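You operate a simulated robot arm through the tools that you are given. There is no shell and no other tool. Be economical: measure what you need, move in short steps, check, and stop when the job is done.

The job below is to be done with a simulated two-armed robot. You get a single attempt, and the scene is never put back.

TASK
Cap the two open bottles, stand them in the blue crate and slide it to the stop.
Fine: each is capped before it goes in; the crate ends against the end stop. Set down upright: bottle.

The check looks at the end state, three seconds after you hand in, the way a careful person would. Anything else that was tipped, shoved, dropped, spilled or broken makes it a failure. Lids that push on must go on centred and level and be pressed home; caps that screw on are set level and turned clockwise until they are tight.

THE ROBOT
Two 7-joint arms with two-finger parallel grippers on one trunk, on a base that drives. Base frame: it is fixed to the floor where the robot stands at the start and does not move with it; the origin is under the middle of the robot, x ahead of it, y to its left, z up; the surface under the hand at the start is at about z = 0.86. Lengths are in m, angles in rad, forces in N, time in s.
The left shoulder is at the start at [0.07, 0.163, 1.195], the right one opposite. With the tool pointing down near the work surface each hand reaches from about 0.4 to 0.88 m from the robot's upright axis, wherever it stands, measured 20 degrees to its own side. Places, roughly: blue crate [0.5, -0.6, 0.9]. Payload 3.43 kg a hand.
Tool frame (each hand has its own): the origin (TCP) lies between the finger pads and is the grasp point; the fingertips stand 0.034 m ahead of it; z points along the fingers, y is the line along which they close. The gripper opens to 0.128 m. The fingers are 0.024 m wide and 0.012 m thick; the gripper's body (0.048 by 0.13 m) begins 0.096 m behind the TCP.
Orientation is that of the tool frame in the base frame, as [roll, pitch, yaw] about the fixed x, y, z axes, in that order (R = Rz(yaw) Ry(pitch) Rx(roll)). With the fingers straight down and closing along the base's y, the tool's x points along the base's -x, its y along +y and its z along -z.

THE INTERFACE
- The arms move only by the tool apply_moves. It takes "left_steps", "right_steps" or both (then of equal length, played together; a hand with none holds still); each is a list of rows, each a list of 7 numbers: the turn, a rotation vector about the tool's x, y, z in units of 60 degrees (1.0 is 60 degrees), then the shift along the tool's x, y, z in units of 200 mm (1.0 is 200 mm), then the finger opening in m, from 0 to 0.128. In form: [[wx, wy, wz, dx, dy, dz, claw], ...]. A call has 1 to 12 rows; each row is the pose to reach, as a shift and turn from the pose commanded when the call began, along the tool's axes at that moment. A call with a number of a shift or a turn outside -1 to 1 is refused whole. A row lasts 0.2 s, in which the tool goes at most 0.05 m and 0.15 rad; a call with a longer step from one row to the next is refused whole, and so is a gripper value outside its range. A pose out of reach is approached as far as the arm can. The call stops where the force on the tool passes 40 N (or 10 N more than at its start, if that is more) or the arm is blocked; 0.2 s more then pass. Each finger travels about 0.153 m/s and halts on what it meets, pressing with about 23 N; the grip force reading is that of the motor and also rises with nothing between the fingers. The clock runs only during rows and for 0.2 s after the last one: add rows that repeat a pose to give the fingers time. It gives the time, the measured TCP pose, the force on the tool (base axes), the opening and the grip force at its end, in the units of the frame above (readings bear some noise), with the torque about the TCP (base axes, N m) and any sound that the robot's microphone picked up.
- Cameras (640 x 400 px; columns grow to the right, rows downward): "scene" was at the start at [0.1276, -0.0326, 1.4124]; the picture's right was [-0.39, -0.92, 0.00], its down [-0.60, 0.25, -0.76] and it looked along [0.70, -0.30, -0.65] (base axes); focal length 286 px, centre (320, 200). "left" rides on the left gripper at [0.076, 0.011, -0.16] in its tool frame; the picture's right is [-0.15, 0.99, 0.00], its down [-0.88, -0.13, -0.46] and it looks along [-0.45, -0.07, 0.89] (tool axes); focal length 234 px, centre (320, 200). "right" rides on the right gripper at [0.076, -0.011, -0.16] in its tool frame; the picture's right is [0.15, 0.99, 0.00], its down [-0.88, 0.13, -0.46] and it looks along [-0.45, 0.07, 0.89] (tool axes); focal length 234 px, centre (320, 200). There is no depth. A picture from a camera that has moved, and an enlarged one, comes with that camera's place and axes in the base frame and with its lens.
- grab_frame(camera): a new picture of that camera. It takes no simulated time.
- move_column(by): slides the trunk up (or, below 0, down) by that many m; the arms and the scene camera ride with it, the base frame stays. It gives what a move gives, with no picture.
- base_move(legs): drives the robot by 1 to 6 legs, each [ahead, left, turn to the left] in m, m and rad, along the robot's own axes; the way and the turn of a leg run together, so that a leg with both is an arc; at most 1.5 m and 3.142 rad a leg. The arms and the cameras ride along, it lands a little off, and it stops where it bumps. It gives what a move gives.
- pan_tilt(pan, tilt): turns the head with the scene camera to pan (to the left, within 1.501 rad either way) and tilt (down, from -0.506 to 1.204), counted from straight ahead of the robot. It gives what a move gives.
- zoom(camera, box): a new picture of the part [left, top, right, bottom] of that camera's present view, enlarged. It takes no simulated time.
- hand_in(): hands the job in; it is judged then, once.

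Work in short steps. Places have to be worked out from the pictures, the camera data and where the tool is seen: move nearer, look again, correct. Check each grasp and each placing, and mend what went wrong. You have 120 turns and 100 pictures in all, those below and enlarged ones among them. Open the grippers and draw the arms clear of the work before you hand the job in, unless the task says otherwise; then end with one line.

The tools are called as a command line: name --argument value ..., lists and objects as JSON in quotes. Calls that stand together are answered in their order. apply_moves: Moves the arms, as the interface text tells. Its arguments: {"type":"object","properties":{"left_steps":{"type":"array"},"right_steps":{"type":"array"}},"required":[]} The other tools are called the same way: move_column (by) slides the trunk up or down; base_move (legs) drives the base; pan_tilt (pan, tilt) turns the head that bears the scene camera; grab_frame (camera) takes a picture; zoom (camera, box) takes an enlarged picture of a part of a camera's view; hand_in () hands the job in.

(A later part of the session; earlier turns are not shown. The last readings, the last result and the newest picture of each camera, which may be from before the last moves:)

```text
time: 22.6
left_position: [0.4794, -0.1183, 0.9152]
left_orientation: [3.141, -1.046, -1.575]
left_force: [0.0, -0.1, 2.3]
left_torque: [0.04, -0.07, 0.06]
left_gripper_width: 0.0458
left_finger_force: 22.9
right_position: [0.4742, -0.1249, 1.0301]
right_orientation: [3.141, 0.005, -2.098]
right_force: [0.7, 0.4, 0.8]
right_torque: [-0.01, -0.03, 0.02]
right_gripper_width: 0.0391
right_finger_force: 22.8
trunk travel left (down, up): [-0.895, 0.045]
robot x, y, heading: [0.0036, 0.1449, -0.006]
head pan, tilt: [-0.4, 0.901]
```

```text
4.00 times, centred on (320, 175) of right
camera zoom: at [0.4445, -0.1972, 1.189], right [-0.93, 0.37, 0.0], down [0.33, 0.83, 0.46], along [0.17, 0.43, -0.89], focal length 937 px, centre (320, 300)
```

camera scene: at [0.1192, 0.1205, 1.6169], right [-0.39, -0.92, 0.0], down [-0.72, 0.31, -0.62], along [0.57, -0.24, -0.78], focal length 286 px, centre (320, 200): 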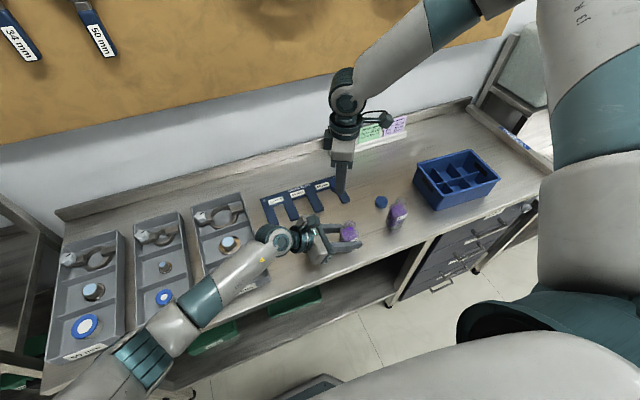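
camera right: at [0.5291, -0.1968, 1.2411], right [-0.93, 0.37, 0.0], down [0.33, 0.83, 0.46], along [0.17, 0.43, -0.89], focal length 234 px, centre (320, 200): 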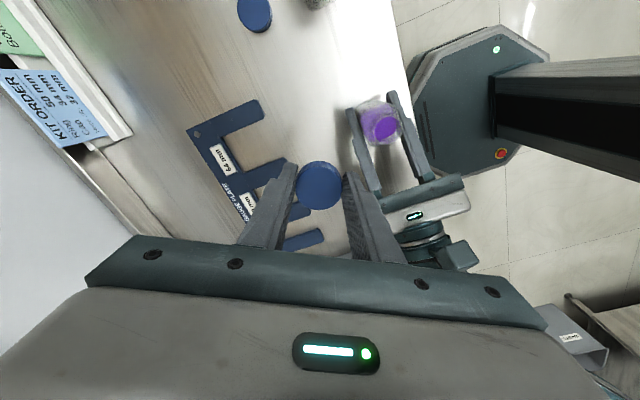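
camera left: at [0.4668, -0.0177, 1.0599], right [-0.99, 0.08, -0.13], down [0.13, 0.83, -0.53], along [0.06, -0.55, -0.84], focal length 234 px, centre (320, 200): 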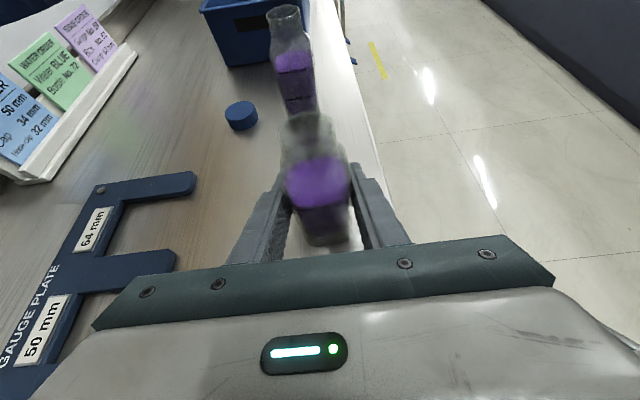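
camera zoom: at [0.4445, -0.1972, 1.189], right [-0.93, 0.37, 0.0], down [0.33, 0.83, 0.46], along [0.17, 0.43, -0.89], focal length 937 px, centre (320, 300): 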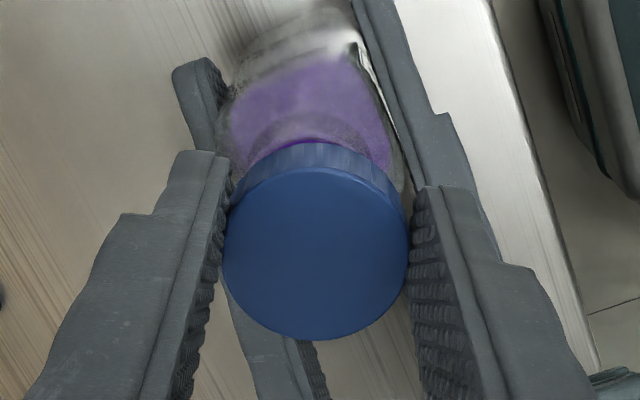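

Relative measurements within each camera agree: the cap needs about +1.3 mm x and −3.5 mm y. I'll apply that and lower by 9 mm for a close check.

apply_moves --right_steps '[[0, 0, 0, 0.012, -0.0145, 0, 0.03], [0, 0, 0, 0.012, -0.0145, 0.045, 0.03], [0, 0, 0, 0.012, -0.0145, 0.045, 0.03]]'

zoom --camera "left" --box '[240, 70, 400, 170]'

zoom --camera "scene" --box '[332, 205, 372, 230]'

zoom --camera "right" --box '[272, 135, 368, 195]'

```text
time: 23.4
left_position: [0.479, -0.1178, 0.9153]
left_orientation: [-3.141, -1.046, -1.573]
left_force: [0.0, 1.2, 2.8]
left_torque: [0.1, -0.11, 0.01]
left_gripper_width: 0.0458
left_finger_force: 23.0
right_position: [0.4766, -0.1296, 1.0218]
right_orientation: [3.141, 0.002, -2.098]
right_force: [0.0, -1.1, -0.2]
right_torque: [-0.01, 0.0, 0.0]
right_gripper_width: 0.0394
right_finger_force: 22.8
trunk travel left (down, up): [-0.895, 0.045]
robot x, y, heading: [-0.004, 0.1485, -0.001]
head pan, tilt: [-0.4, 0.901]
```

```text
4.00 times, centred on (320, 120) of left
camera zoom: at [0.4668, -0.0176, 1.0599], right [-0.99, 0.08, -0.13], down [0.13, 0.83, -0.53], along [0.06, -0.55, -0.84], focal length 937 px, centre (320, 520)
```

zoom: 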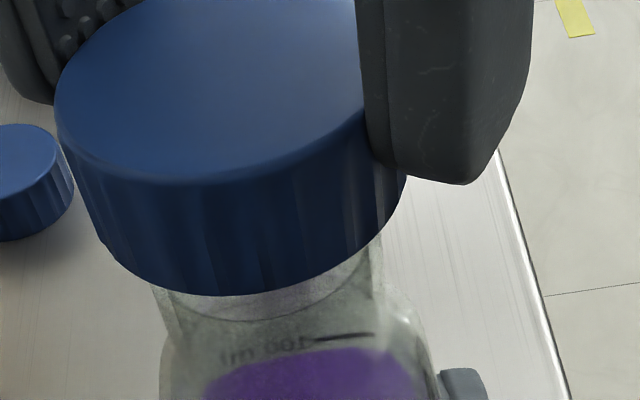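

```text
16.00 times, centred on (352, 218) of scene
camera zoom: at [0.1191, 0.1206, 1.6169], right [-0.39, -0.92, 0.0], down [-0.72, 0.31, -0.62], along [0.57, -0.24, -0.78], focal length 4572 px, centre (-192, -80)
```

zoom: 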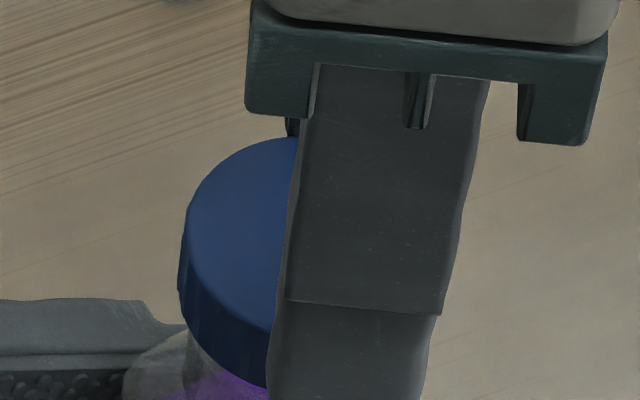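

```text
6.67 times, centred on (320, 165) of right
camera zoom: at [0.4455, -0.2007, 1.1802], right [-0.93, 0.37, 0.0], down [0.33, 0.83, 0.46], along [0.17, 0.43, -0.89], focal length 1561 px, centre (320, 433)
```

zoom: 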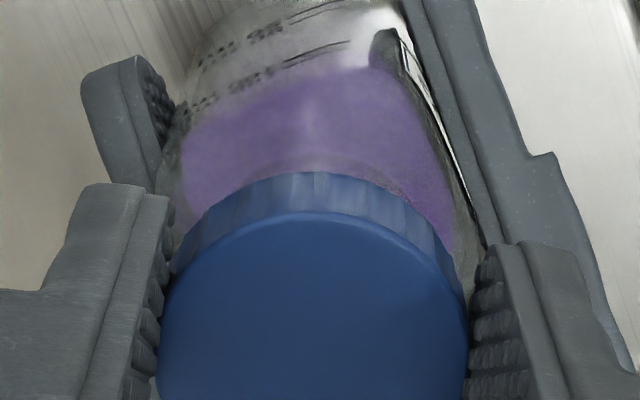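

The cap looks concentric with the neck to about 1 mm. I'll lower it gently to find contact.

apply_moves --right_steps '[[0, 0, 0, 0, 0, 0.02, 0.03], [0, 0, 0, 0, 0, 0.035, 0.03], [0, 0, 0, 0, 0, 0.05, 0.03]]'

zoom --camera "left" --box '[240, 70, 400, 170]'

```text
time: 24.2
left_position: [0.4775, -0.1181, 0.914]
left_orientation: [-3.141, -1.047, -1.575]
left_force: [0.6, -0.1, 2.9]
left_torque: [0.03, -0.11, 0.02]
left_gripper_width: 0.0458
left_finger_force: 22.3
right_position: [0.4742, -0.131, 1.0205]
right_orientation: [-3.141, 0.003, -2.098]
right_force: [0.4, 0.3, 0.1]
right_torque: [-0.03, -0.01, 0.0]
right_gripper_width: 0.0393
right_finger_force: 23.1
right hand out of reach, approached as far as the arm can: row 2, 3
trunk travel left (down, up): [-0.895, 0.045]
robot x, y, heading: [0.0022, 0.1523, -0.004]
head pan, tilt: [-0.4, 0.901]
```

```text
4.00 times, centred on (320, 120) of left
camera zoom: at [0.4668, -0.0175, 1.0599], right [-0.99, 0.08, -0.13], down [0.13, 0.83, -0.53], along [0.06, -0.55, -0.84], focal length 937 px, centre (320, 520)
```

zoom: 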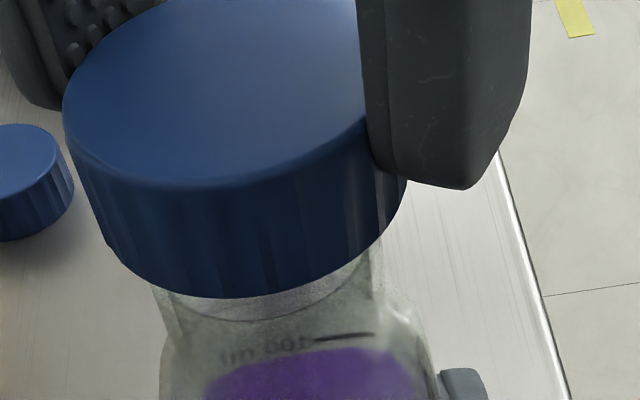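

The right arm runs out of reach low and close in, because the trunk is raised. I'll lift the cap, release and retreat the left hand, then back the base up 0.1 m and lower the trunk somewhat.

apply_moves --right_steps '[[0, 0, 0, 0, 0, -0.1, 0.03], [0, 0, 0, 0, 0, -0.2, 0.03], [0, 0, 0, 0, 0, -0.35, 0.03], [0, 0, 0, 0, 0, -0.5, 0.03]]' --left_steps '[[0, 0, 0, 0, 0, 0, 0.06], [0, 0, 0, 0, 0, 0, 0.08], [0, 0, 0, 0, 0, 0, 0.1], [0, 0, 0, 0, 0, 0, 0.1]]'

apply_moves --left_steps '[[0, 0, 0, 0, 0, -0.15, 0.1], [0, 0, 0, 0, 0, -0.3, 0.1], [0, 0, 0, 0.05, 0, -0.5, 0.1], [0, 0, 0, 0.1, 0, -0.7, 0.1]]'

base_move --legs '[[-0.1, 0, 0]]'

grab_frame --camera "scene"

```text
time: 25.2
left_position: [0.4788, -0.1183, 0.9157]
left_orientation: [-3.14, -1.047, -1.577]
left_force: [-0.7, -0.6, -0.1]
left_torque: [0.03, 0.01, 0.02]
left_gripper_width: 0.0997
left_finger_force: 0.0
right_position: [0.4729, -0.1295, 1.1213]
right_orientation: [3.141, 0.004, -2.095]
right_force: [-0.2, 0.0, -0.6]
right_torque: [-0.01, -0.03, 0.0]
right_gripper_width: 0.0394
right_finger_force: 23.2
trunk travel left (down, up): [-0.895, 0.045]
robot x, y, heading: [-0.0002, 0.1497, -0.001]
head pan, tilt: [-0.4, 0.901]
```

```text
time: 26.2
left_position: [0.4794, -0.0062, 1.0023]
left_orientation: [3.14, -1.046, -1.575]
left_force: [0.1, 0.5, 0.0]
left_torque: [-0.03, 0.06, 0.05]
left_gripper_width: 0.1
left_finger_force: 0.0
right_position: [0.4741, -0.1296, 1.1214]
right_orientation: [3.141, 0.001, -2.098]
right_force: [0.4, -0.3, 0.4]
right_torque: [-0.03, 0.02, 0.01]
right_gripper_width: 0.0394
right_finger_force: 22.7
trunk travel left (down, up): [-0.895, 0.045]
robot x, y, heading: [-0.0044, 0.1484, -0.001]
head pan, tilt: [-0.4, 0.901]
```

```text
time: 27.3
left_position: [0.382, -0.0071, 1.0004]
left_orientation: [3.138, -1.048, -1.572]
left_force: [0.5, -0.1, 0.2]
left_torque: [0.04, -0.01, -0.02]
left_gripper_width: 0.0998
left_finger_force: 0.0
right_position: [0.3765, -0.1309, 1.1188]
right_orientation: [3.14, 0.001, -2.1]
right_force: [0.0, -0.3, -0.5]
right_torque: [0.01, 0.01, -0.02]
right_gripper_width: 0.0393
right_finger_force: 22.4
trunk travel left (down, up): [-0.895, 0.045]
robot x, y, heading: [-0.0992, 0.1486, -0.006]
head pan, tilt: [-0.4, 0.901]
```

```text
58 pictures are left
camera scene: at [0.0232, 0.1207, 1.6165], right [-0.39, -0.92, 0.0], down [-0.72, 0.31, -0.62], along [0.57, -0.24, -0.78], focal length 286 px, centre (320, 200)
```

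scene: 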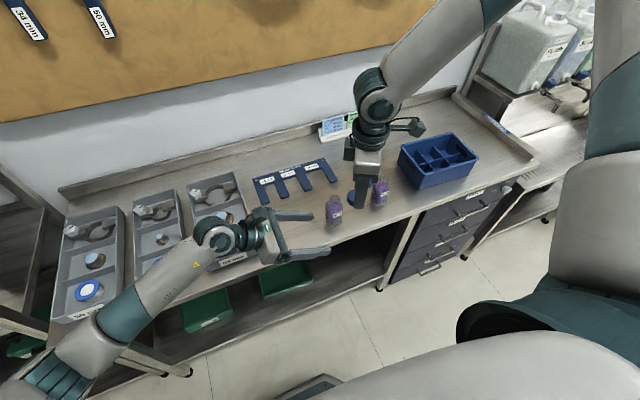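

I'll move both hands back to their stations, slightly higher, before lowering the trunk 0.08 m.

apply_moves --left_steps '[[0, 0, 0, 0.087, -0.122, -0.05, 0.1], [0, 0, 0, 0.173, -0.244, -0.1, 0.1], [0, 0, 0, 0.26, -0.366, -0.15, 0.1], [0, 0, 0, 0.346, -0.4875, -0.2, 0.1]]' --right_steps '[[0, 0, 0, -0.064, -0.107, -0.1, 0.03], [0, 0, 0, -0.128, -0.215, -0.15, 0.03], [0, 0, 0, -0.193, -0.322, -0.15, 0.03], [0, 0, 0, -0.257, -0.429, -0.15, 0.03]]'

move_column --by -0.08

```text
time: 28.3
left_position: [0.4789, -0.0098, 1.0819]
left_orientation: [3.136, -1.048, -1.572]
left_force: [-0.1, 0.1, -0.6]
left_torque: [0.0, 0.03, -0.01]
left_gripper_width: 0.0999
left_finger_force: 0.1
right_position: [0.4771, -0.1307, 1.1494]
right_orientation: [3.141, 0.001, -2.097]
right_force: [0.3, -0.1, -0.5]
right_torque: [0.01, 0.08, 0.02]
right_gripper_width: 0.0394
right_finger_force: 22.8
trunk travel left (down, up): [-0.895, 0.045]
robot x, y, heading: [-0.0981, 0.1527, -0.005]
head pan, tilt: [-0.4, 0.901]
```

```text
time: 29.5
left_position: [0.4766, -0.0106, 1.0028]
left_orientation: [3.141, -1.048, -1.574]
left_force: [0.2, -0.3, -0.8]
left_torque: [-0.01, 0.0, 0.0]
left_gripper_width: 0.1002
left_finger_force: 0.0
right_position: [0.4747, -0.131, 1.0702]
right_orientation: [-3.141, 0.003, -2.099]
right_force: [0.4, 0.3, -1.4]
right_torque: [0.01, 0.0, 0.0]
right_gripper_width: 0.0396
right_finger_force: 23.0
trunk travel left (down, up): [-0.815, 0.125]
robot x, y, heading: [-0.1028, 0.15, -0.004]
head pan, tilt: [-0.4, 0.901]
```

Now the left hand approaches the bottle again; I'm watching the right hand reading for bumps.

apply_moves --left_steps '[[0, 0, 0, -0.108, -0.005, 0.08, 0.1], [0, 0, 0, -0.108, -0.01, 0.25, 0.1], [0, 0, 0, -0.108, -0.01, 0.42, 0.1], [0, 0, 0, -0.108, -0.01, 0.56, 0.1]]'

grab_frame --camera "left"

```text
time: 30.5
left_position: [0.4796, -0.0965, 0.9259]
left_orientation: [-3.141, -1.048, -1.574]
left_force: [0.7, 0.2, -0.3]
left_torque: [-0.01, -0.01, 0.03]
left_gripper_width: 0.0997
left_finger_force: 0.2
right_position: [0.4756, -0.1308, 1.0691]
right_orientation: [3.14, 0.004, -2.099]
right_force: [0.4, -0.3, 0.5]
right_torque: [0.0, 0.02, 0.02]
right_gripper_width: 0.0395
right_finger_force: 23.2
trunk travel left (down, up): [-0.815, 0.125]
robot x, y, heading: [-0.0956, 0.151, -0.005]
head pan, tilt: [-0.4, 0.901]
```

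```text
57 pictures are left
camera left: at [0.4679, 0.0035, 1.0709], right [-0.99, 0.08, -0.13], down [0.13, 0.83, -0.53], along [0.06, -0.55, -0.84], focal length 234 px, centre (320, 200)
```

left: 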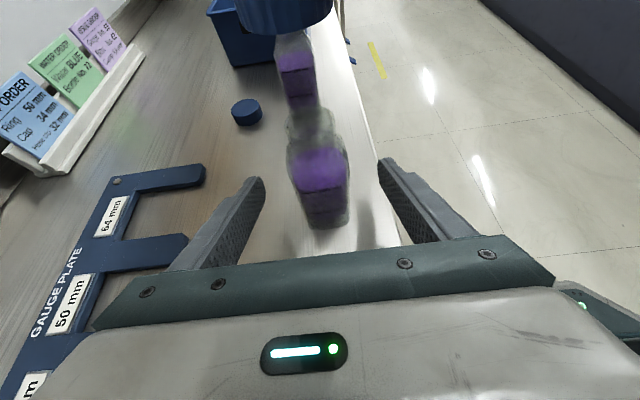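

No bumps. I'll complete the approach and grip the bottle.

apply_moves --left_steps '[[0, 0, 0, 0.003, 0, 0.07, 0.1], [0, 0, 0, 0.005, 0, 0.13, 0.1], [0, 0, 0, 0.005, 0, 0.13, 0.07], [0, 0, 0, 0.005, 0, 0.13, 0.05], [0, 0, 0, 0.005, 0, 0.13, 0.03], [0, 0, 0, 0.005, 0, 0.13, 0.03]]'

apply_moves --right_steps '[[0, 0, 0, 0, 0, 0.07, 0.03], [0, 0, 0, 0, 0, 0.14, 0.03], [0, 0, 0, 0, 0, 0.22, 0.03], [0, 0, 0, 0, 0, 0.22, 0.03]]'

zoom --camera "left" --box '[240, 70, 400, 170]'

zoom --camera "scene" --box '[300, 170, 396, 230]'

```text
time: 31.9
left_position: [0.4785, -0.119, 0.9151]
left_orientation: [-3.141, -1.046, -1.575]
left_force: [0.6, 0.0, 0.9]
left_torque: [-0.08, -0.05, 0.0]
left_gripper_width: 0.0457
left_finger_force: 22.9
right_position: [0.474, -0.1318, 1.0705]
right_orientation: [3.141, 0.003, -2.099]
right_force: [-0.4, -0.5, -0.3]
right_torque: [-0.01, -0.01, 0.01]
right_gripper_width: 0.0393
right_finger_force: 23.2
trunk travel left (down, up): [-0.815, 0.125]
robot x, y, heading: [-0.101, 0.1467, -0.004]
head pan, tilt: [-0.4, 0.901]
```

```text
time: 32.9
left_position: [0.4785, -0.1188, 0.9142]
left_orientation: [-3.14, -1.047, -1.576]
left_force: [0.2, 0.5, 1.7]
left_torque: [-0.04, -0.07, 0.01]
left_gripper_width: 0.0458
left_finger_force: 23.4
right_position: [0.4755, -0.1307, 1.0269]
right_orientation: [3.141, 0.004, -2.098]
right_force: [-0.4, 1.0, 1.6]
right_torque: [-0.02, 0.0, 0.03]
right_gripper_width: 0.0394
right_finger_force: 23.7
trunk travel left (down, up): [-0.815, 0.125]
robot x, y, heading: [-0.0991, 0.1494, -0.004]
head pan, tilt: [-0.4, 0.901]
```

```text
4.00 times, centred on (320, 120) of left
camera zoom: at [0.4672, -0.0188, 1.0597], right [-0.99, 0.08, -0.13], down [0.13, 0.83, -0.53], along [0.06, -0.55, -0.84], focal length 937 px, centre (320, 520)
```

zoom: 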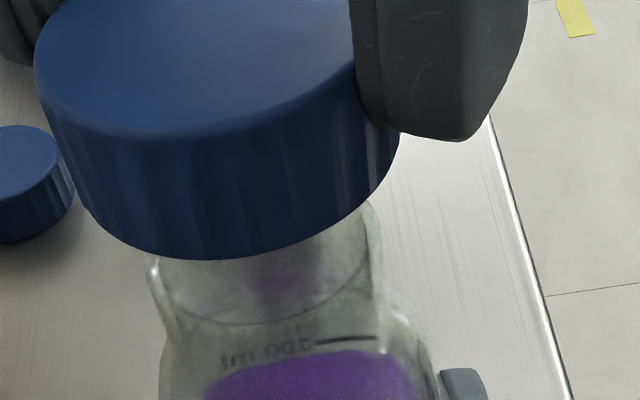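

```text
6.67 times, centred on (348, 200) of scene
camera zoom: at [0.0201, 0.1206, 1.5368], right [-0.39, -0.92, 0.0], down [-0.72, 0.31, -0.62], along [0.57, -0.24, -0.78], focal length 1905 px, centre (133, 200)
```

zoom: 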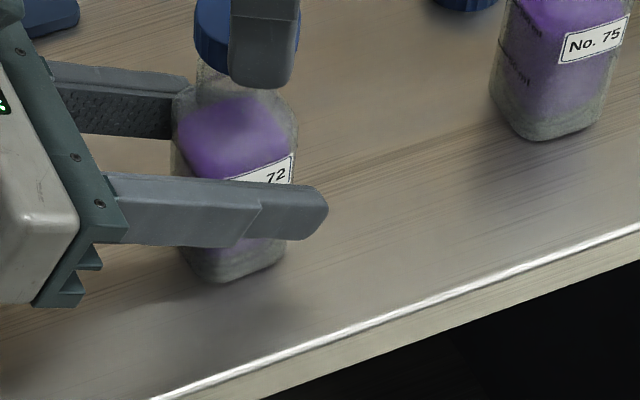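

Alignment is close; I'll nudge 1.3 mm back along tool −x and lower step by step to contact.

apply_moves --right_steps '[[0, 0, 0, -0.006, 0, 0.03, 0.03], [0, 0, 0, -0.006, 0, 0.05, 0.03], [0, 0, 0, -0.006, 0, 0.07, 0.03], [0, 0, 0, -0.006, 0, 0.085, 0.03], [0, 0, 0, -0.006, 0, 0.1, 0.03]]'

zoom --camera "left" --box '[240, 90, 400, 190]'

```text
time: 34.1
left_position: [0.4777, -0.1189, 0.9148]
left_orientation: [-3.137, -1.044, -1.578]
left_force: [5.9, -3.4, -6.0]
left_torque: [-0.25, -0.5, -0.01]
left_gripper_width: 0.0455
left_finger_force: 23.1
right_position: [0.4766, -0.1294, 1.0087]
right_orientation: [-3.139, 0.007, -2.097]
right_force: [0.8, -1.5, 30.4]
right_torque: [0.59, -0.02, -0.06]
right_gripper_width: 0.0404
right_finger_force: 22.1
trunk travel left (down, up): [-0.815, 0.125]
robot x, y, heading: [-0.0991, 0.1502, -0.001]
head pan, tilt: [-0.4, 0.901]
```

```text
4.00 times, centred on (320, 140) of left
camera zoom: at [0.4664, -0.0182, 1.0599], right [-0.99, 0.08, -0.13], down [0.13, 0.84, -0.53], along [0.07, -0.54, -0.84], focal length 937 px, centre (320, 440)
```

zoom: 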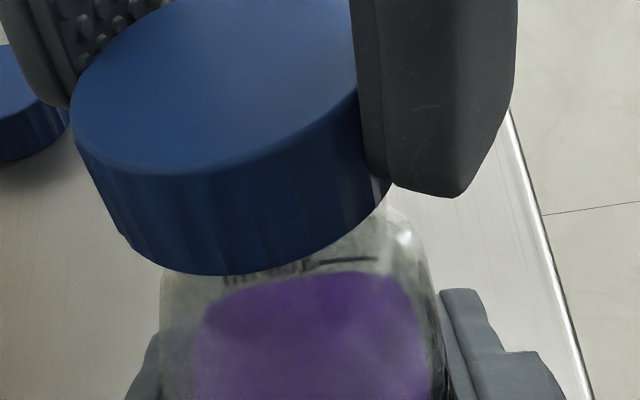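

Contact with about 30 N; the cap bottom has come over the rim. I'll ease the pressure slightly and turn 60° clockwise about the cap's own centre, which lies 9 mm toward tool −x from the TCP.

apply_moves --right_steps '[[0, 0, 0, 0, 0, -0.008, 0.03], [0, 0, 0.125, -0.0004, 0.0059, -0.008, 0.03], [0, 0, 0.25, -0.0015, 0.0116, -0.006, 0.03], [0, 0, 0.375, -0.0034, 0.0172, -0.005, 0.03], [0, 0, 0.5, -0.006, 0.0225, -0.004, 0.03], [0, 0, 0.625, -0.0093, 0.0274, -0.003, 0.03], [0, 0, 0.75, -0.0132, 0.0318, -0.002, 0.03], [0, 0, 0.875, -0.0176, 0.0357, -0.001, 0.03], [0, 0, 1.0, -0.0225, 0.039, 0, 0.03]]'

zoom --camera "left" --box '[240, 90, 400, 190]'

```text
time: 36.1
left_position: [0.4781, -0.1201, 0.9153]
left_orientation: [-3.14, -1.047, -1.575]
left_force: [-3.3, -3.7, 2.9]
left_torque: [0.04, -0.17, -0.02]
left_gripper_width: 0.0451
left_finger_force: 22.7
right_position: [0.4701, -0.1234, 1.006]
right_orientation: [3.14, 0.002, 3.136]
right_force: [2.7, 1.1, 0.3]
right_torque: [0.05, -0.08, 0.04]
right_gripper_width: 0.0396
right_finger_force: 23.0
trunk travel left (down, up): [-0.815, 0.125]
robot x, y, heading: [-0.1011, 0.1488, -0.006]
head pan, tilt: [-0.4, 0.901]
```

```text
4.00 times, centred on (320, 140) of left
camera zoom: at [0.467, -0.0189, 1.0599], right [-0.99, 0.08, -0.13], down [0.13, 0.83, -0.53], along [0.06, -0.55, -0.84], focal length 937 px, centre (320, 440)
```

zoom: 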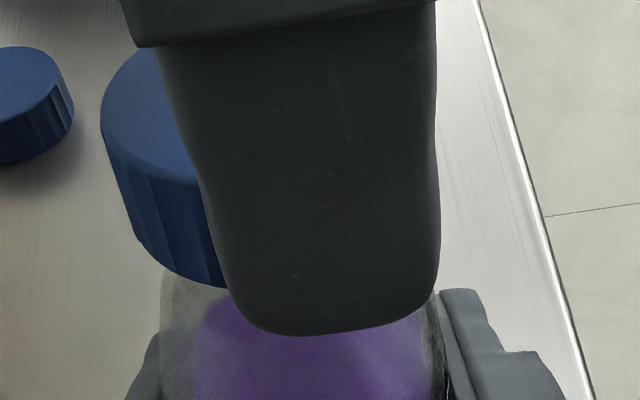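

The cap went down 3 mm and the force vanished, so the thread is taking. I'll turn another 60° clockwise with a slight descent.

apply_moves --right_steps '[[0, 0, 0.125, -0.0004, 0.0059, 0.002, 0.03], [0, 0, 0.25, -0.0015, 0.0116, 0.003, 0.03], [0, 0, 0.375, -0.0034, 0.0172, 0.004, 0.03], [0, 0, 0.5, -0.006, 0.0225, 0.005, 0.03], [0, 0, 0.625, -0.0093, 0.0274, 0.006, 0.03], [0, 0, 0.75, -0.0132, 0.0318, 0.007, 0.03], [0, 0, 0.875, -0.0176, 0.0357, 0.008, 0.03], [0, 0, 1.0, -0.0225, 0.039, 0.008, 0.03]]'

```text
time: 37.9
left_position: [0.4783, -0.1187, 0.9159]
left_orientation: [-3.14, -1.048, -1.576]
left_force: [0.0, -0.9, 4.9]
left_torque: [-0.01, -0.05, -0.03]
left_gripper_width: 0.0453
left_finger_force: 23.3
right_position: [0.4755, -0.1138, 1.0045]
right_orientation: [3.14, -0.003, 2.089]
right_force: [0.7, -0.5, -1.4]
right_torque: [-0.05, 0.02, -0.01]
right_gripper_width: 0.0396
right_finger_force: 23.2
trunk travel left (down, up): [-0.815, 0.125]
robot x, y, heading: [-0.1017, 0.152, 0.001]
head pan, tilt: [-0.4, 0.901]
```

Still turning freely (torque near zero). I'll do another 60°.

apply_moves --right_steps '[[0, 0, 0.125, -0.0004, 0.0059, 0.002, 0.03], [0, 0, 0.25, -0.0015, 0.0116, 0.003, 0.03], [0, 0, 0.375, -0.0034, 0.0172, 0.004, 0.03], [0, 0, 0.5, -0.006, 0.0225, 0.005, 0.03], [0, 0, 0.625, -0.0093, 0.0274, 0.006, 0.03], [0, 0, 0.75, -0.0132, 0.0318, 0.007, 0.03], [0, 0, 0.875, -0.0176, 0.0357, 0.008, 0.03], [0, 0, 1.0, -0.0225, 0.039, 0.008, 0.03]]'

grab_frame --camera "left"

```text
time: 39.7
left_position: [0.4792, -0.1181, 0.916]
left_orientation: [-3.136, -1.049, -1.573]
left_force: [23.2, -14.8, -1.4]
left_torque: [0.44, 0.75, -0.02]
left_gripper_width: 0.0484
left_finger_force: 22.9
right_position: [0.4909, -0.1242, 1.0066]
right_orientation: [-3.129, -0.004, 1.046]
right_force: [-20.8, 13.6, 9.1]
right_torque: [0.6, 0.94, 0.03]
right_gripper_width: 0.0397
right_finger_force: 22.8
right hand out of reach, approached as far as the arm can: row 8
trunk travel left (down, up): [-0.815, 0.125]
robot x, y, heading: [-0.0988, 0.1497, -0.001]
head pan, tilt: [-0.4, 0.901]
```

```text
52 pictures are left
camera left: at [0.4687, -0.0185, 1.0603], right [-0.99, 0.07, -0.13], down [0.13, 0.83, -0.54], along [0.07, -0.55, -0.83], focal length 234 px, centre (320, 200)
```

left: 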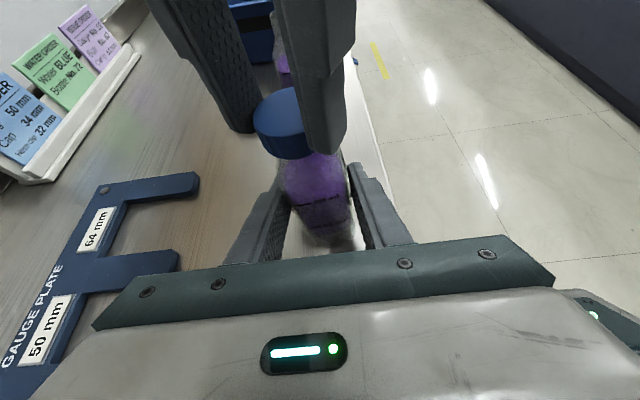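

The last row ran out of reach and pulled the hand sideways. I'll release the cap immediately and raise a bit, then look.

apply_moves --right_steps '[[0, 0, 0, 0, 0, 0, 0.08], [0, 0, 0, 0, 0, 0, 0.08]]'

apply_moves --right_steps '[[0, 0, 0, 0, 0, -0.15, 0.08], [0, 0, 0, 0, 0, -0.4, 0.08], [0, 0, 0, 0, 0, -0.4, 0.08]]'

zoom --camera "left" --box '[200, 70, 424, 210]'

zoom --camera "scene" --box '[300, 160, 396, 220]'

```text
time: 40.3
left_position: [0.4776, -0.119, 0.9139]
left_orientation: [3.14, -1.046, -1.573]
left_force: [0.3, 0.8, -0.7]
left_torque: [0.1, 0.0, 0.05]
left_gripper_width: 0.0454
left_finger_force: 23.2
right_position: [0.4939, -0.1262, 1.006]
right_orientation: [-3.134, -0.005, 1.047]
right_force: [0.2, 0.5, -0.2]
right_torque: [0.02, -0.01, -0.02]
right_gripper_width: 0.0802
right_finger_force: 0.1
trunk travel left (down, up): [-0.815, 0.125]
robot x, y, heading: [-0.0987, 0.1501, -0.007]
head pan, tilt: [-0.4, 0.901]
```

```text
time: 41.1
left_position: [0.4799, -0.1198, 0.9135]
left_orientation: [3.141, -1.045, -1.574]
left_force: [-1.3, 0.3, -0.4]
left_torque: [-0.04, 0.01, 0.03]
left_gripper_width: 0.0453
left_finger_force: 23.5
right_position: [0.4932, -0.1234, 1.0857]
right_orientation: [-3.138, -0.001, 1.043]
right_force: [0.3, -0.5, 0.3]
right_torque: [0.02, 0.02, -0.02]
right_gripper_width: 0.0802
right_finger_force: 0.1
trunk travel left (down, up): [-0.815, 0.125]
robot x, y, heading: [-0.0985, 0.1452, -0.002]
head pan, tilt: [-0.4, 0.901]
```

```text
2.86 times, centred on (312, 140) of left
camera zoom: at [0.4682, -0.0191, 1.0588], right [-0.99, 0.08, -0.13], down [0.13, 0.83, -0.53], along [0.06, -0.55, -0.84], focal length 669 px, centre (343, 371)
```

zoom: 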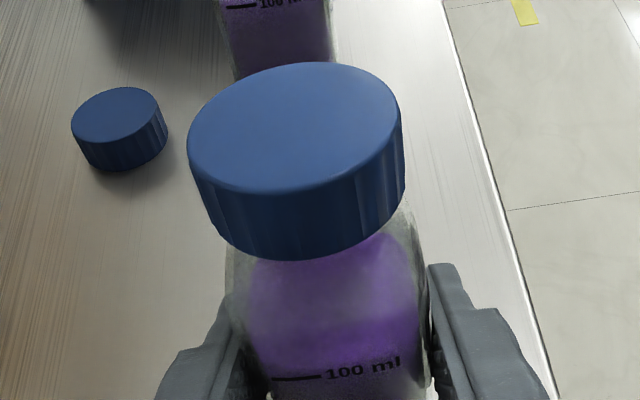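

```text
6.67 times, centred on (348, 190) of scene
camera zoom: at [0.0216, 0.12, 1.5367], right [-0.39, -0.92, 0.0], down [-0.72, 0.31, -0.62], along [0.57, -0.24, -0.78], focal length 1905 px, centre (133, 267)
```

zoom: 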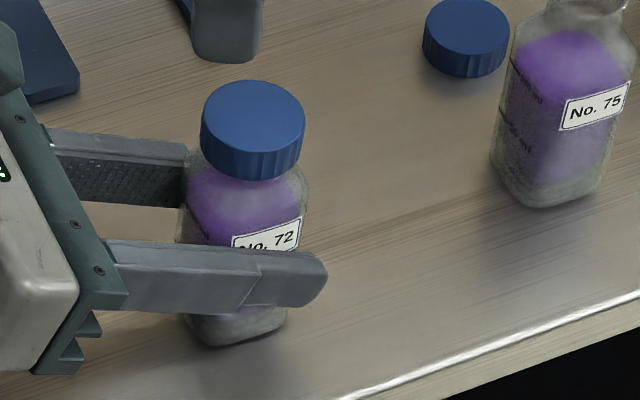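

The cap sits level on bottle 72 but isn't tight yet. I'll rotate the right wrist back 180° up above, then regrip centred.

apply_moves --right_steps '[[0, 0, -0.14, 0, 0, 0, 0.08], [0, 0, -0.28, 0, 0, 0, 0.08], [0, 0, -0.42, 0, 0, 0, 0.08], [0, 0, -0.56, 0, 0, 0, 0.08], [0, 0, -0.7, 0, 0, 0, 0.08], [0, 0, -0.84, 0, 0, 0, 0.08], [0, 0, -0.98, 0, 0, 0, 0.08]]'

apply_moves --right_steps '[[0, 0, -0.14, 0, 0, 0, 0.08], [0, 0, -0.28, 0, 0, 0, 0.08], [0, 0, -0.42, 0, 0, 0, 0.08], [0, 0, -0.56, 0, 0, 0, 0.08], [0, 0, -0.7, 0, 0, 0, 0.08], [0, 0, -0.84, 0, 0, 0, 0.08], [0, 0, -0.98, 0, 0, 0, 0.08]]'

apply_moves --right_steps '[[0, 0, -0.14, 0, 0, 0, 0.08], [0, 0, -0.28, 0, 0, 0, 0.08], [0, 0, -0.42, 0, 0, 0, 0.08], [0, 0, -0.56, 0, 0, 0, 0.08], [0, 0, -0.7, 0, 0, 0, 0.08], [0, 0, -0.84, 0, 0, 0, 0.08], [0, 0, -0.98, 0, 0, 0, 0.08]]'

zoom --camera "right" --box '[240, 105, 400, 205]'

```text
time: 42.7
left_position: [0.4796, -0.1197, 0.9154]
left_orientation: [-3.14, -1.046, -1.572]
left_force: [0.2, -0.1, -2.1]
left_torque: [0.02, 0.01, -0.02]
left_gripper_width: 0.0454
left_finger_force: 22.7
right_position: [0.4934, -0.1255, 1.0871]
right_orientation: [3.14, -0.002, 2.073]
right_force: [-0.4, -0.6, 1.0]
right_torque: [0.02, -0.02, -0.02]
right_gripper_width: 0.0803
right_finger_force: 0.1
trunk travel left (down, up): [-0.815, 0.125]
robot x, y, heading: [-0.0981, 0.1517, -0.002]
head pan, tilt: [-0.4, 0.901]
```

```text
time: 44.3
left_position: [0.4788, -0.12, 0.9146]
left_orientation: [-3.141, -1.047, -1.573]
left_force: [-0.5, -0.3, -1.8]
left_torque: [0.01, 0.04, -0.01]
left_gripper_width: 0.0455
left_finger_force: 23.6
right_position: [0.494, -0.1254, 1.088]
right_orientation: [3.137, 0.001, 3.1]
right_force: [0.6, 0.8, 0.1]
right_torque: [-0.02, 0.0, 0.01]
right_gripper_width: 0.08
right_finger_force: 0.0
trunk travel left (down, up): [-0.815, 0.125]
robot x, y, heading: [-0.1002, 0.1488, -0.003]
head pan, tilt: [-0.4, 0.901]
```

```text
time: 45.9
left_position: [0.479, -0.1192, 0.9143]
left_orientation: [-3.141, -1.047, -1.574]
left_force: [-0.4, -0.8, -1.9]
left_torque: [-0.01, -0.02, 0.0]
left_gripper_width: 0.0455
left_finger_force: 23.2
right_position: [0.4939, -0.1251, 1.0859]
right_orientation: [3.141, 0.001, -2.157]
right_force: [-0.4, -1.1, -0.5]
right_torque: [-0.01, 0.0, 0.03]
right_gripper_width: 0.0802
right_finger_force: 0.0
trunk travel left (down, up): [-0.815, 0.125]
robot x, y, heading: [-0.1012, 0.1466, -0.002]
head pan, tilt: [-0.4, 0.901]
```

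```text
4.00 times, centred on (320, 155) of right
camera zoom: at [0.4598, -0.1952, 1.245], right [-0.9, 0.43, 0.0], down [0.38, 0.8, 0.46], along [0.19, 0.41, -0.89], focal length 937 px, centre (320, 380)
```

zoom: 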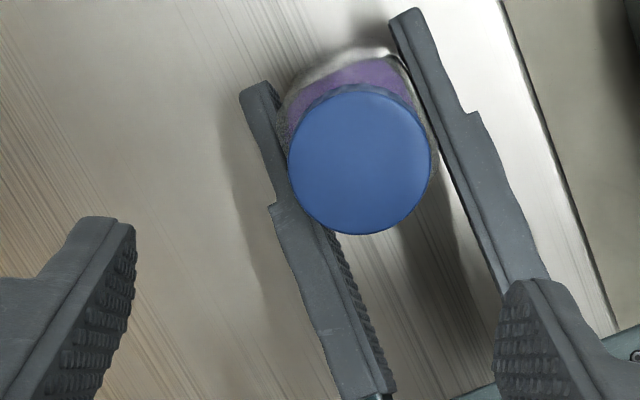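

By cross-checking, the cap centre is at about (0.4795,-0.1225), i.e. tool (+6, +12) mm. I'll shift there, lower and regrip.

apply_moves --right_steps '[[0, 0, 0, 0.029, 0.058, 0, 0.08], [0, 0, 0, 0.029, 0.058, 0.2, 0.08], [0, 0, 0, 0.029, 0.058, 0.4, 0.08], [0, 0, 0, 0.029, 0.058, 0.41, 0.05], [0, 0, 0, 0.029, 0.058, 0.41, 0.03], [0, 0, 0, 0.029, 0.058, 0.41, 0.03]]'

zoom --camera "right" --box '[240, 125, 400, 225]'

```text
time: 47.3
left_position: [0.4787, -0.1192, 0.914]
left_orientation: [3.14, -1.045, -1.574]
left_force: [-7.7, 7.0, 0.4]
left_torque: [-0.43, -0.43, -0.08]
left_gripper_width: 0.0452
left_finger_force: 23.1
right_position: [0.4816, -0.1235, 1.006]
right_orientation: [3.14, 0.003, -2.163]
right_force: [7.6, -8.2, -1.5]
right_torque: [-0.23, -0.34, 0.01]
right_gripper_width: 0.0395
right_finger_force: 23.3
trunk travel left (down, up): [-0.815, 0.125]
robot x, y, heading: [-0.1029, 0.1483, -0.004]
head pan, tilt: [-0.4, 0.901]
```

```text
4.00 times, centred on (320, 175) of right
camera zoom: at [0.4471, -0.1942, 1.1637], right [-0.9, 0.43, 0.0], down [0.38, 0.8, 0.46], along [0.2, 0.41, -0.89], focal length 937 px, centre (320, 300)
```

zoom: 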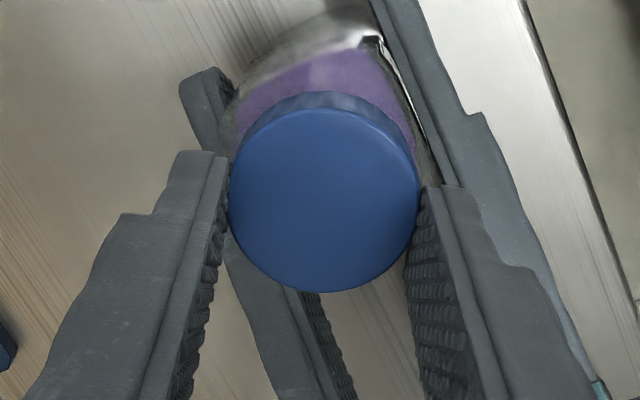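

Gripped more centrally (cap centre ≈ +4 mm along tool x). I'll relieve the ~2 mm side offset and turn 120° clockwise in two calls, watching the torque.

apply_moves --right_steps '[[0, 0, 0, 0, -0.01, 0, 0.03], [0, 0, 0.125, 0.0002, -0.0126, 0.001, 0.03], [0, 0, 0.25, 0.0007, -0.0152, 0.002, 0.03], [0, 0, 0.375, 0.0015, -0.0177, 0.003, 0.03], [0, 0, 0.5, 0.0027, -0.02, 0.004, 0.03], [0, 0, 0.625, 0.0041, -0.0222, 0.005, 0.03], [0, 0, 0.75, 0.0059, -0.0241, 0.005, 0.03], [0, 0, 0.875, 0.0078, -0.0259, 0.005, 0.03], [0, 0, 1.0, 0.01, -0.0273, 0.005, 0.03]]'

apply_moves --right_steps '[[0, 0, 0.125, 0.0002, -0.0026, 0.001, 0.03], [0, 0, 0.25, 0.0007, -0.0052, 0.002, 0.03], [0, 0, 0.375, 0.0015, -0.0077, 0.003, 0.03], [0, 0, 0.5, 0.0027, -0.01, 0.004, 0.03], [0, 0, 0.625, 0.0041, -0.0122, 0.005, 0.03], [0, 0, 0.75, 0.0059, -0.0141, 0.005, 0.03], [0, 0, 0.875, 0.0078, -0.0159, 0.005, 0.03], [0, 0, 1.0, 0.01, -0.0173, 0.005, 0.03]]'

```text
time: 49.3
left_position: [0.4791, -0.1198, 0.9147]
left_orientation: [-3.14, -1.048, -1.573]
left_force: [9.2, -1.4, -12.0]
left_torque: [0.05, 0.09, 0.07]
left_gripper_width: 0.0454
left_finger_force: 22.4
right_position: [0.4841, -0.129, 1.0041]
right_orientation: [3.14, 0.0, 3.072]
right_force: [-9.8, 1.3, 10.5]
right_torque: [0.15, 0.81, 0.01]
right_gripper_width: 0.0394
right_finger_force: 23.0
trunk travel left (down, up): [-0.815, 0.125]
robot x, y, heading: [-0.0979, 0.1499, -0.004]
head pan, tilt: [-0.4, 0.901]
```

```text
time: 51.1
left_position: [0.4792, -0.1199, 0.9142]
left_orientation: [3.141, -1.046, -1.576]
left_force: [11.9, 7.6, -8.9]
left_torque: [-0.35, 0.29, 0.09]
left_gripper_width: 0.0454
left_finger_force: 23.2
right_position: [0.4817, -0.1322, 1.0023]
right_orientation: [-3.14, -0.002, 2.026]
right_force: [-11.8, -7.5, 8.1]
right_torque: [-0.26, 0.73, 0.08]
right_gripper_width: 0.0391
right_finger_force: 22.9
trunk travel left (down, up): [-0.815, 0.125]
robot x, y, heading: [-0.0987, 0.1483, -0.009]
head pan, tilt: [-0.4, 0.901]
```

The torque about the vertical is still small (0.08), so the cap isn't tight. I'll relieve the side load and turn another ~45°.

apply_moves --right_steps '[[0, 0, 0, 0, -0.012, 0, 0.03], [0, 0, 0.125, 0.0003, -0.0165, 0.001, 0.03], [0, 0, 0.25, 0.0012, -0.021, 0.002, 0.03], [0, 0, 0.375, 0.0027, -0.0254, 0.003, 0.03], [0, 0, 0.5, 0.0047, -0.0295, 0.004, 0.03], [0, 0, 0.625, 0.0072, -0.0333, 0.005, 0.03], [0, 0, 0.75, 0.0102, -0.0367, 0.005, 0.03]]'

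```text
time: 52.7
left_position: [0.4759, -0.1208, 0.9149]
left_orientation: [3.139, -1.047, -1.578]
left_force: [-10.8, 7.6, -3.3]
left_torque: [-0.31, -0.9, -0.04]
left_gripper_width: 0.0453
left_finger_force: 23.1
right_position: [0.4754, -0.1329, 1.0016]
right_orientation: [3.139, -0.003, 1.238]
right_force: [10.7, -8.2, 1.6]
right_torque: [-0.26, -0.09, -0.08]
right_gripper_width: 0.0393
right_finger_force: 23.3
trunk travel left (down, up): [-0.815, 0.125]
robot x, y, heading: [-0.0973, 0.147, -0.003]
head pan, tilt: [-0.4, 0.901]
```

The side load flipped sign, so I'm within ~2.5 mm. I'll release and recentre along tool x by 9 mm. Then I'll rotate the open hand back in place (the fingers clear the cap) and check.

apply_moves --right_steps '[[0, 0, 0, 0, 0, 0, 0.08], [0, 0, 0, 0, 0, 0, 0.085], [0, 0, 0, 0.045, 0.012, 0, 0.085], [0, 0, -0.14, 0.045, 0.012, 0, 0.085], [0, 0, -0.28, 0.045, 0.012, 0, 0.085], [0, 0, -0.42, 0.045, 0.012, 0, 0.085], [0, 0, -0.56, 0.045, 0.012, 0, 0.085], [0, 0, -0.7, 0.045, 0.012, 0, 0.085], [0, 0, -0.84, 0.045, 0.012, 0, 0.085], [0, 0, -0.98, 0.045, 0.012, 0, 0.085]]'

apply_moves --right_steps '[[0, 0, -0.14, 0, 0, 0, 0.085], [0, 0, -0.28, 0, 0, 0, 0.085], [0, 0, -0.42, 0, 0, 0, 0.085], [0, 0, -0.56, 0, 0, 0, 0.085], [0, 0, -0.7, 0, 0, 0, 0.085], [0, 0, -0.84, 0, 0, 0, 0.085], [0, 0, -0.98, 0, 0, 0, 0.085]]'

apply_moves --right_steps '[[0, 0, -0.14, 0, 0, 0, 0.085], [0, 0, -0.28, 0, 0, 0, 0.085], [0, 0, -0.42, 0, 0, 0, 0.085], [0, 0, -0.56, 0, 0, 0, 0.085], [0, 0, -0.7, 0, 0, 0, 0.085], [0, 0, -0.84, 0, 0, 0, 0.085]]'

zoom --camera "right" --box '[240, 125, 400, 225]'

```text
time: 54.9
left_position: [0.4785, -0.1186, 0.9148]
left_orientation: [3.14, -1.048, -1.577]
left_force: [0.5, -0.5, -1.9]
left_torque: [-0.01, -0.01, -0.01]
left_gripper_width: 0.0452
left_finger_force: 23.0
right_position: [0.4794, -0.1247, 1.0012]
right_orientation: [3.141, -0.002, 2.272]
right_force: [0.4, -0.2, 0.4]
right_torque: [0.0, 0.01, 0.0]
right_gripper_width: 0.085
right_finger_force: 0.0
trunk travel left (down, up): [-0.815, 0.125]
robot x, y, heading: [-0.1009, 0.1478, -0.003]
head pan, tilt: [-0.4, 0.901]
```

```text
time: 56.5
left_position: [0.4784, -0.1212, 0.9152]
left_orientation: [3.141, -1.046, -1.575]
left_force: [-0.3, 0.3, -1.1]
left_torque: [-0.01, -0.01, 0.0]
left_gripper_width: 0.045
left_finger_force: 22.7
right_position: [0.4799, -0.125, 1.001]
right_orientation: [3.138, 0.003, -2.986]
right_force: [0.0, -0.2, -0.2]
right_torque: [-0.01, -0.01, 0.01]
right_gripper_width: 0.0847
right_finger_force: 0.1
trunk travel left (down, up): [-0.815, 0.125]
robot x, y, heading: [-0.1018, 0.1451, -0.0]
head pan, tilt: [-0.4, 0.901]
```

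```text
time: 57.9
left_position: [0.4793, -0.1193, 0.9156]
left_orientation: [3.141, -1.048, -1.573]
left_force: [-0.2, -0.3, -2.5]
left_torque: [0.0, 0.02, 0.0]
left_gripper_width: 0.0451
left_finger_force: 23.0
right_position: [0.4781, -0.1255, 1.0004]
right_orientation: [3.141, 0.001, -2.105]
right_force: [0.0, 0.4, 0.2]
right_torque: [-0.01, -0.02, 0.01]
right_gripper_width: 0.0851
right_finger_force: 0.1
trunk travel left (down, up): [-0.815, 0.125]
robot x, y, heading: [-0.0988, 0.1506, -0.004]
head pan, tilt: [-0.4, 0.901]
```

```text
4.00 times, centred on (320, 175) of right
camera zoom: at [0.4489, -0.1967, 1.1595], right [-0.93, 0.38, 0.0], down [0.34, 0.82, 0.46], along [0.17, 0.42, -0.89], focal length 937 px, centre (320, 300)
```

zoom: 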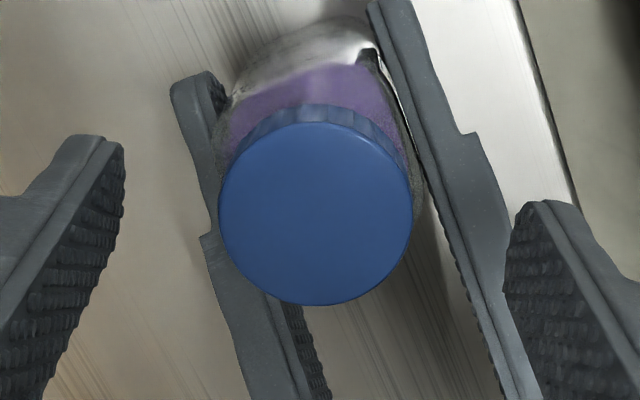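

The hand is now centred on the cap (within ~1 mm). I'll grip and turn 60° + 60° + 45° about the TCP, with slight downward following.

apply_moves --right_steps '[[0, 0, 0, 0, 0, 0, 0.05], [0, 0, 0, 0, 0, 0, 0.03], [0, 0, 0, 0, 0, 0, 0.03], [0, 0, 0.125, 0, 0, 0, 0.03], [0, 0, 0.25, 0, 0, 0.001, 0.03], [0, 0, 0.375, 0, 0, 0.002, 0.03], [0, 0, 0.5, 0, 0, 0.003, 0.03], [0, 0, 0.625, 0, 0, 0.003, 0.03], [0, 0, 0.75, 0, 0, 0.004, 0.03], [0, 0, 0.875, 0, 0, 0.005, 0.03], [0, 0, 1.0, 0, 0, 0.005, 0.03]]'

apply_moves --right_steps '[[0, 0, 0.125, 0, 0, 0, 0.03], [0, 0, 0.25, 0, 0, 0.001, 0.03], [0, 0, 0.375, 0, 0, 0.002, 0.03], [0, 0, 0.5, 0, 0, 0.003, 0.03], [0, 0, 0.625, 0, 0, 0.003, 0.03], [0, 0, 0.75, 0, 0, 0.004, 0.03], [0, 0, 0.875, 0, 0, 0.005, 0.03], [0, 0, 1.0, 0, 0, 0.005, 0.03]]'

```text
time: 60.3
left_position: [0.4789, -0.1205, 0.915]
left_orientation: [-3.141, -1.048, -1.576]
left_force: [0.5, -2.5, -3.5]
left_torque: [-0.04, -0.03, -0.65]
left_gripper_width: 0.0459
left_finger_force: 23.3
right_position: [0.4785, -0.1254, 0.9986]
right_orientation: [3.14, 0.0, 3.127]
right_force: [-0.7, 1.1, 2.2]
right_torque: [0.13, 0.13, 0.69]
right_gripper_width: 0.0395
right_finger_force: 23.1
trunk travel left (down, up): [-0.815, 0.125]
robot x, y, heading: [-0.0993, 0.1495, -0.004]
head pan, tilt: [-0.4, 0.901]
```

```text
time: 62.1
left_position: [0.4797, -0.1191, 0.9141]
left_orientation: [-3.141, -1.044, -1.575]
left_force: [4.4, 6.4, -2.4]
left_torque: [-0.48, 0.31, -0.64]
left_gripper_width: 0.0467
left_finger_force: 23.5
right_position: [0.4796, -0.1257, 0.9988]
right_orientation: [-3.14, -0.001, 2.079]
right_force: [-3.9, -7.4, 2.6]
right_torque: [-0.17, 0.01, 0.66]
right_gripper_width: 0.0396
right_finger_force: 23.3
trunk travel left (down, up): [-0.815, 0.125]
robot x, y, heading: [-0.0991, 0.1503, 0.001]
head pan, tilt: [-0.4, 0.901]
```

Torque reached 0.69 N·m and then slipped, so cap 72 is tight. I'll open the left hand and withdraw it up and back, while the right keeps hold of the cap.

apply_moves --left_steps '[[0, 0, 0, 0, 0, 0, 0.06], [0, 0, 0, 0, 0, 0, 0.08], [0, 0, 0, 0, 0, 0, 0.1], [0, 0, 0, 0, 0, -0.15, 0.1], [0, 0, 0, 0, 0, -0.35, 0.1], [0, 0, 0, 0.1, 0, -0.55, 0.1], [0, 0, 0, 0.25, 0, -0.7, 0.1], [0, 0, 0, 0.45, 0, -0.8, 0.1], [0, 0, 0, 0.65, 0, -0.9, 0.1]]'

apply_moves --right_steps '[[0, 0, 0, 0, 0, -0.1, 0.03], [0, 0, 0, 0, 0, -0.25, 0.03], [0, 0, 0, 0, 0, -0.4, 0.03], [0, 0, 0, 0, 0, -0.55, 0.03], [0, 0, 0, 0, 0, -0.7, 0.03], [0, 0, 0, 0, 0, -0.85, 0.03]]'

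grab_frame --camera "scene"

```text
time: 64.1
left_position: [0.4762, -0.0272, 1.1182]
left_orientation: [3.141, -1.047, -1.572]
left_force: [-0.2, 0.0, -0.4]
left_torque: [-0.01, -0.02, 0.01]
left_gripper_width: 0.1
left_finger_force: 0.0
right_position: [0.4802, -0.1248, 0.999]
right_orientation: [3.138, -0.002, 2.08]
right_force: [1.3, -0.3, 1.1]
right_torque: [0.03, -0.03, 0.0]
right_gripper_width: 0.0396
right_finger_force: 23.0
trunk travel left (down, up): [-0.815, 0.125]
robot x, y, heading: [-0.103, 0.15, -0.006]
head pan, tilt: [-0.4, 0.901]
```

```text
time: 65.5
left_position: [0.4776, -0.0272, 1.1187]
left_orientation: [-3.14, -1.048, -1.575]
left_force: [-0.6, -0.6, -0.3]
left_torque: [0.03, -0.01, 0.02]
left_gripper_width: 0.1001
left_finger_force: 0.0
right_position: [0.4802, -0.1244, 1.1693]
right_orientation: [3.138, -0.002, 2.08]
right_force: [-0.7, -0.3, -2.3]
right_torque: [0.0, -0.01, 0.04]
right_gripper_width: 0.0397
right_finger_force: 22.2
trunk travel left (down, up): [-0.815, 0.125]
robot x, y, heading: [-0.0979, 0.1486, -0.004]
head pan, tilt: [-0.4, 0.901]
```

```text
46 pictures are left
camera scene: at [0.0196, 0.121, 1.5368], right [-0.39, -0.92, 0.0], down [-0.72, 0.31, -0.62], along [0.57, -0.24, -0.78], focal length 286 px, centre (320, 200)
```

scene: 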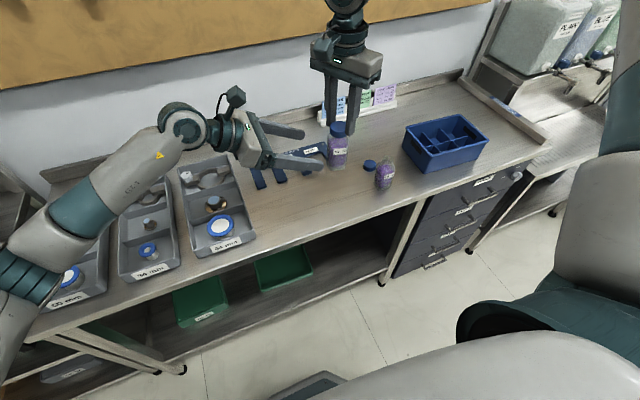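

Bottle 72 hangs from its cap. I'll drive 0.32 m to the right so the crate comes in reach.

base_move --legs '[[0, -0.32, 0]]'

pan_tilt --pan -0.6 --tilt 0.85

grab_frame --camera "scene"

zoom --camera "right" --box '[200, 80, 440, 230]'

```text
time: 67.6
left_position: [0.4752, -0.3506, 1.1197]
left_orientation: [3.141, -1.045, -1.576]
left_force: [0.1, 1.0, -0.1]
left_torque: [0.02, -0.01, 0.02]
left_gripper_width: 0.1
left_finger_force: 0.1
right_position: [0.4791, -0.4481, 1.1694]
right_orientation: [3.14, -0.001, 2.08]
right_force: [0.5, 0.5, -1.6]
right_torque: [-0.03, 0.0, 0.0]
right_gripper_width: 0.0395
right_finger_force: 22.8
trunk travel left (down, up): [-0.815, 0.125]
robot x, y, heading: [-0.1015, -0.1744, -0.01]
head pan, tilt: [-0.4, 0.901]
```

```text
time: 68.4
left_position: [0.4766, -0.3521, 1.1182]
left_orientation: [3.14, -1.045, -1.575]
left_force: [-0.4, -0.3, -0.3]
left_torque: [0.02, 0.0, 0.0]
left_gripper_width: 0.1
left_finger_force: 0.1
right_position: [0.4786, -0.4507, 1.1693]
right_orientation: [3.141, -0.002, 2.079]
right_force: [-0.1, -0.6, -1.0]
right_torque: [-0.03, 0.03, 0.01]
right_gripper_width: 0.0396
right_finger_force: 22.8
trunk travel left (down, up): [-0.815, 0.125]
robot x, y, heading: [-0.0988, -0.1737, -0.005]
head pan, tilt: [-0.6, 0.85]
```

```text
45 pictures are left
camera scene: at [0.0139, -0.2184, 1.5407], right [-0.57, -0.82, 0.0], down [-0.62, 0.43, -0.66], along [0.54, -0.37, -0.75], focal length 286 px, centre (320, 200)
```

scene: 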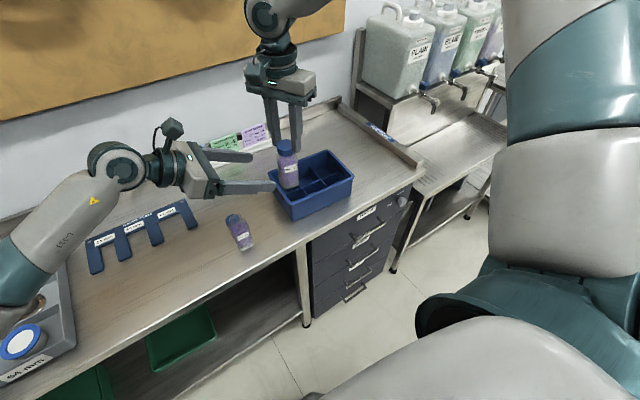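

```text
2.67 times, centred on (320, 155) of right
camera zoom: at [0.4311, -0.3897, 1.3277], right [0.79, 0.61, 0.0], down [0.54, -0.71, 0.45], along [0.28, -0.36, -0.89], focal length 624 px, centre (320, 320)
```

zoom: 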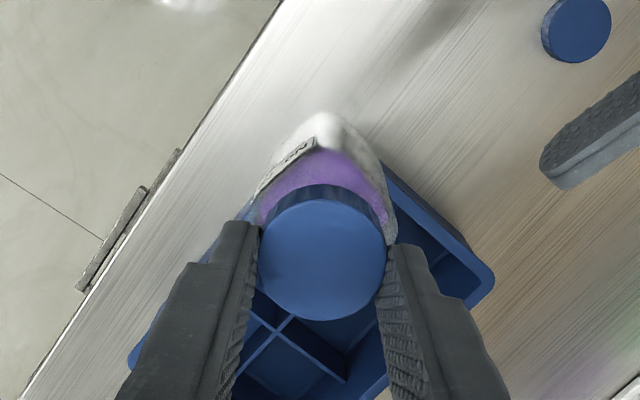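

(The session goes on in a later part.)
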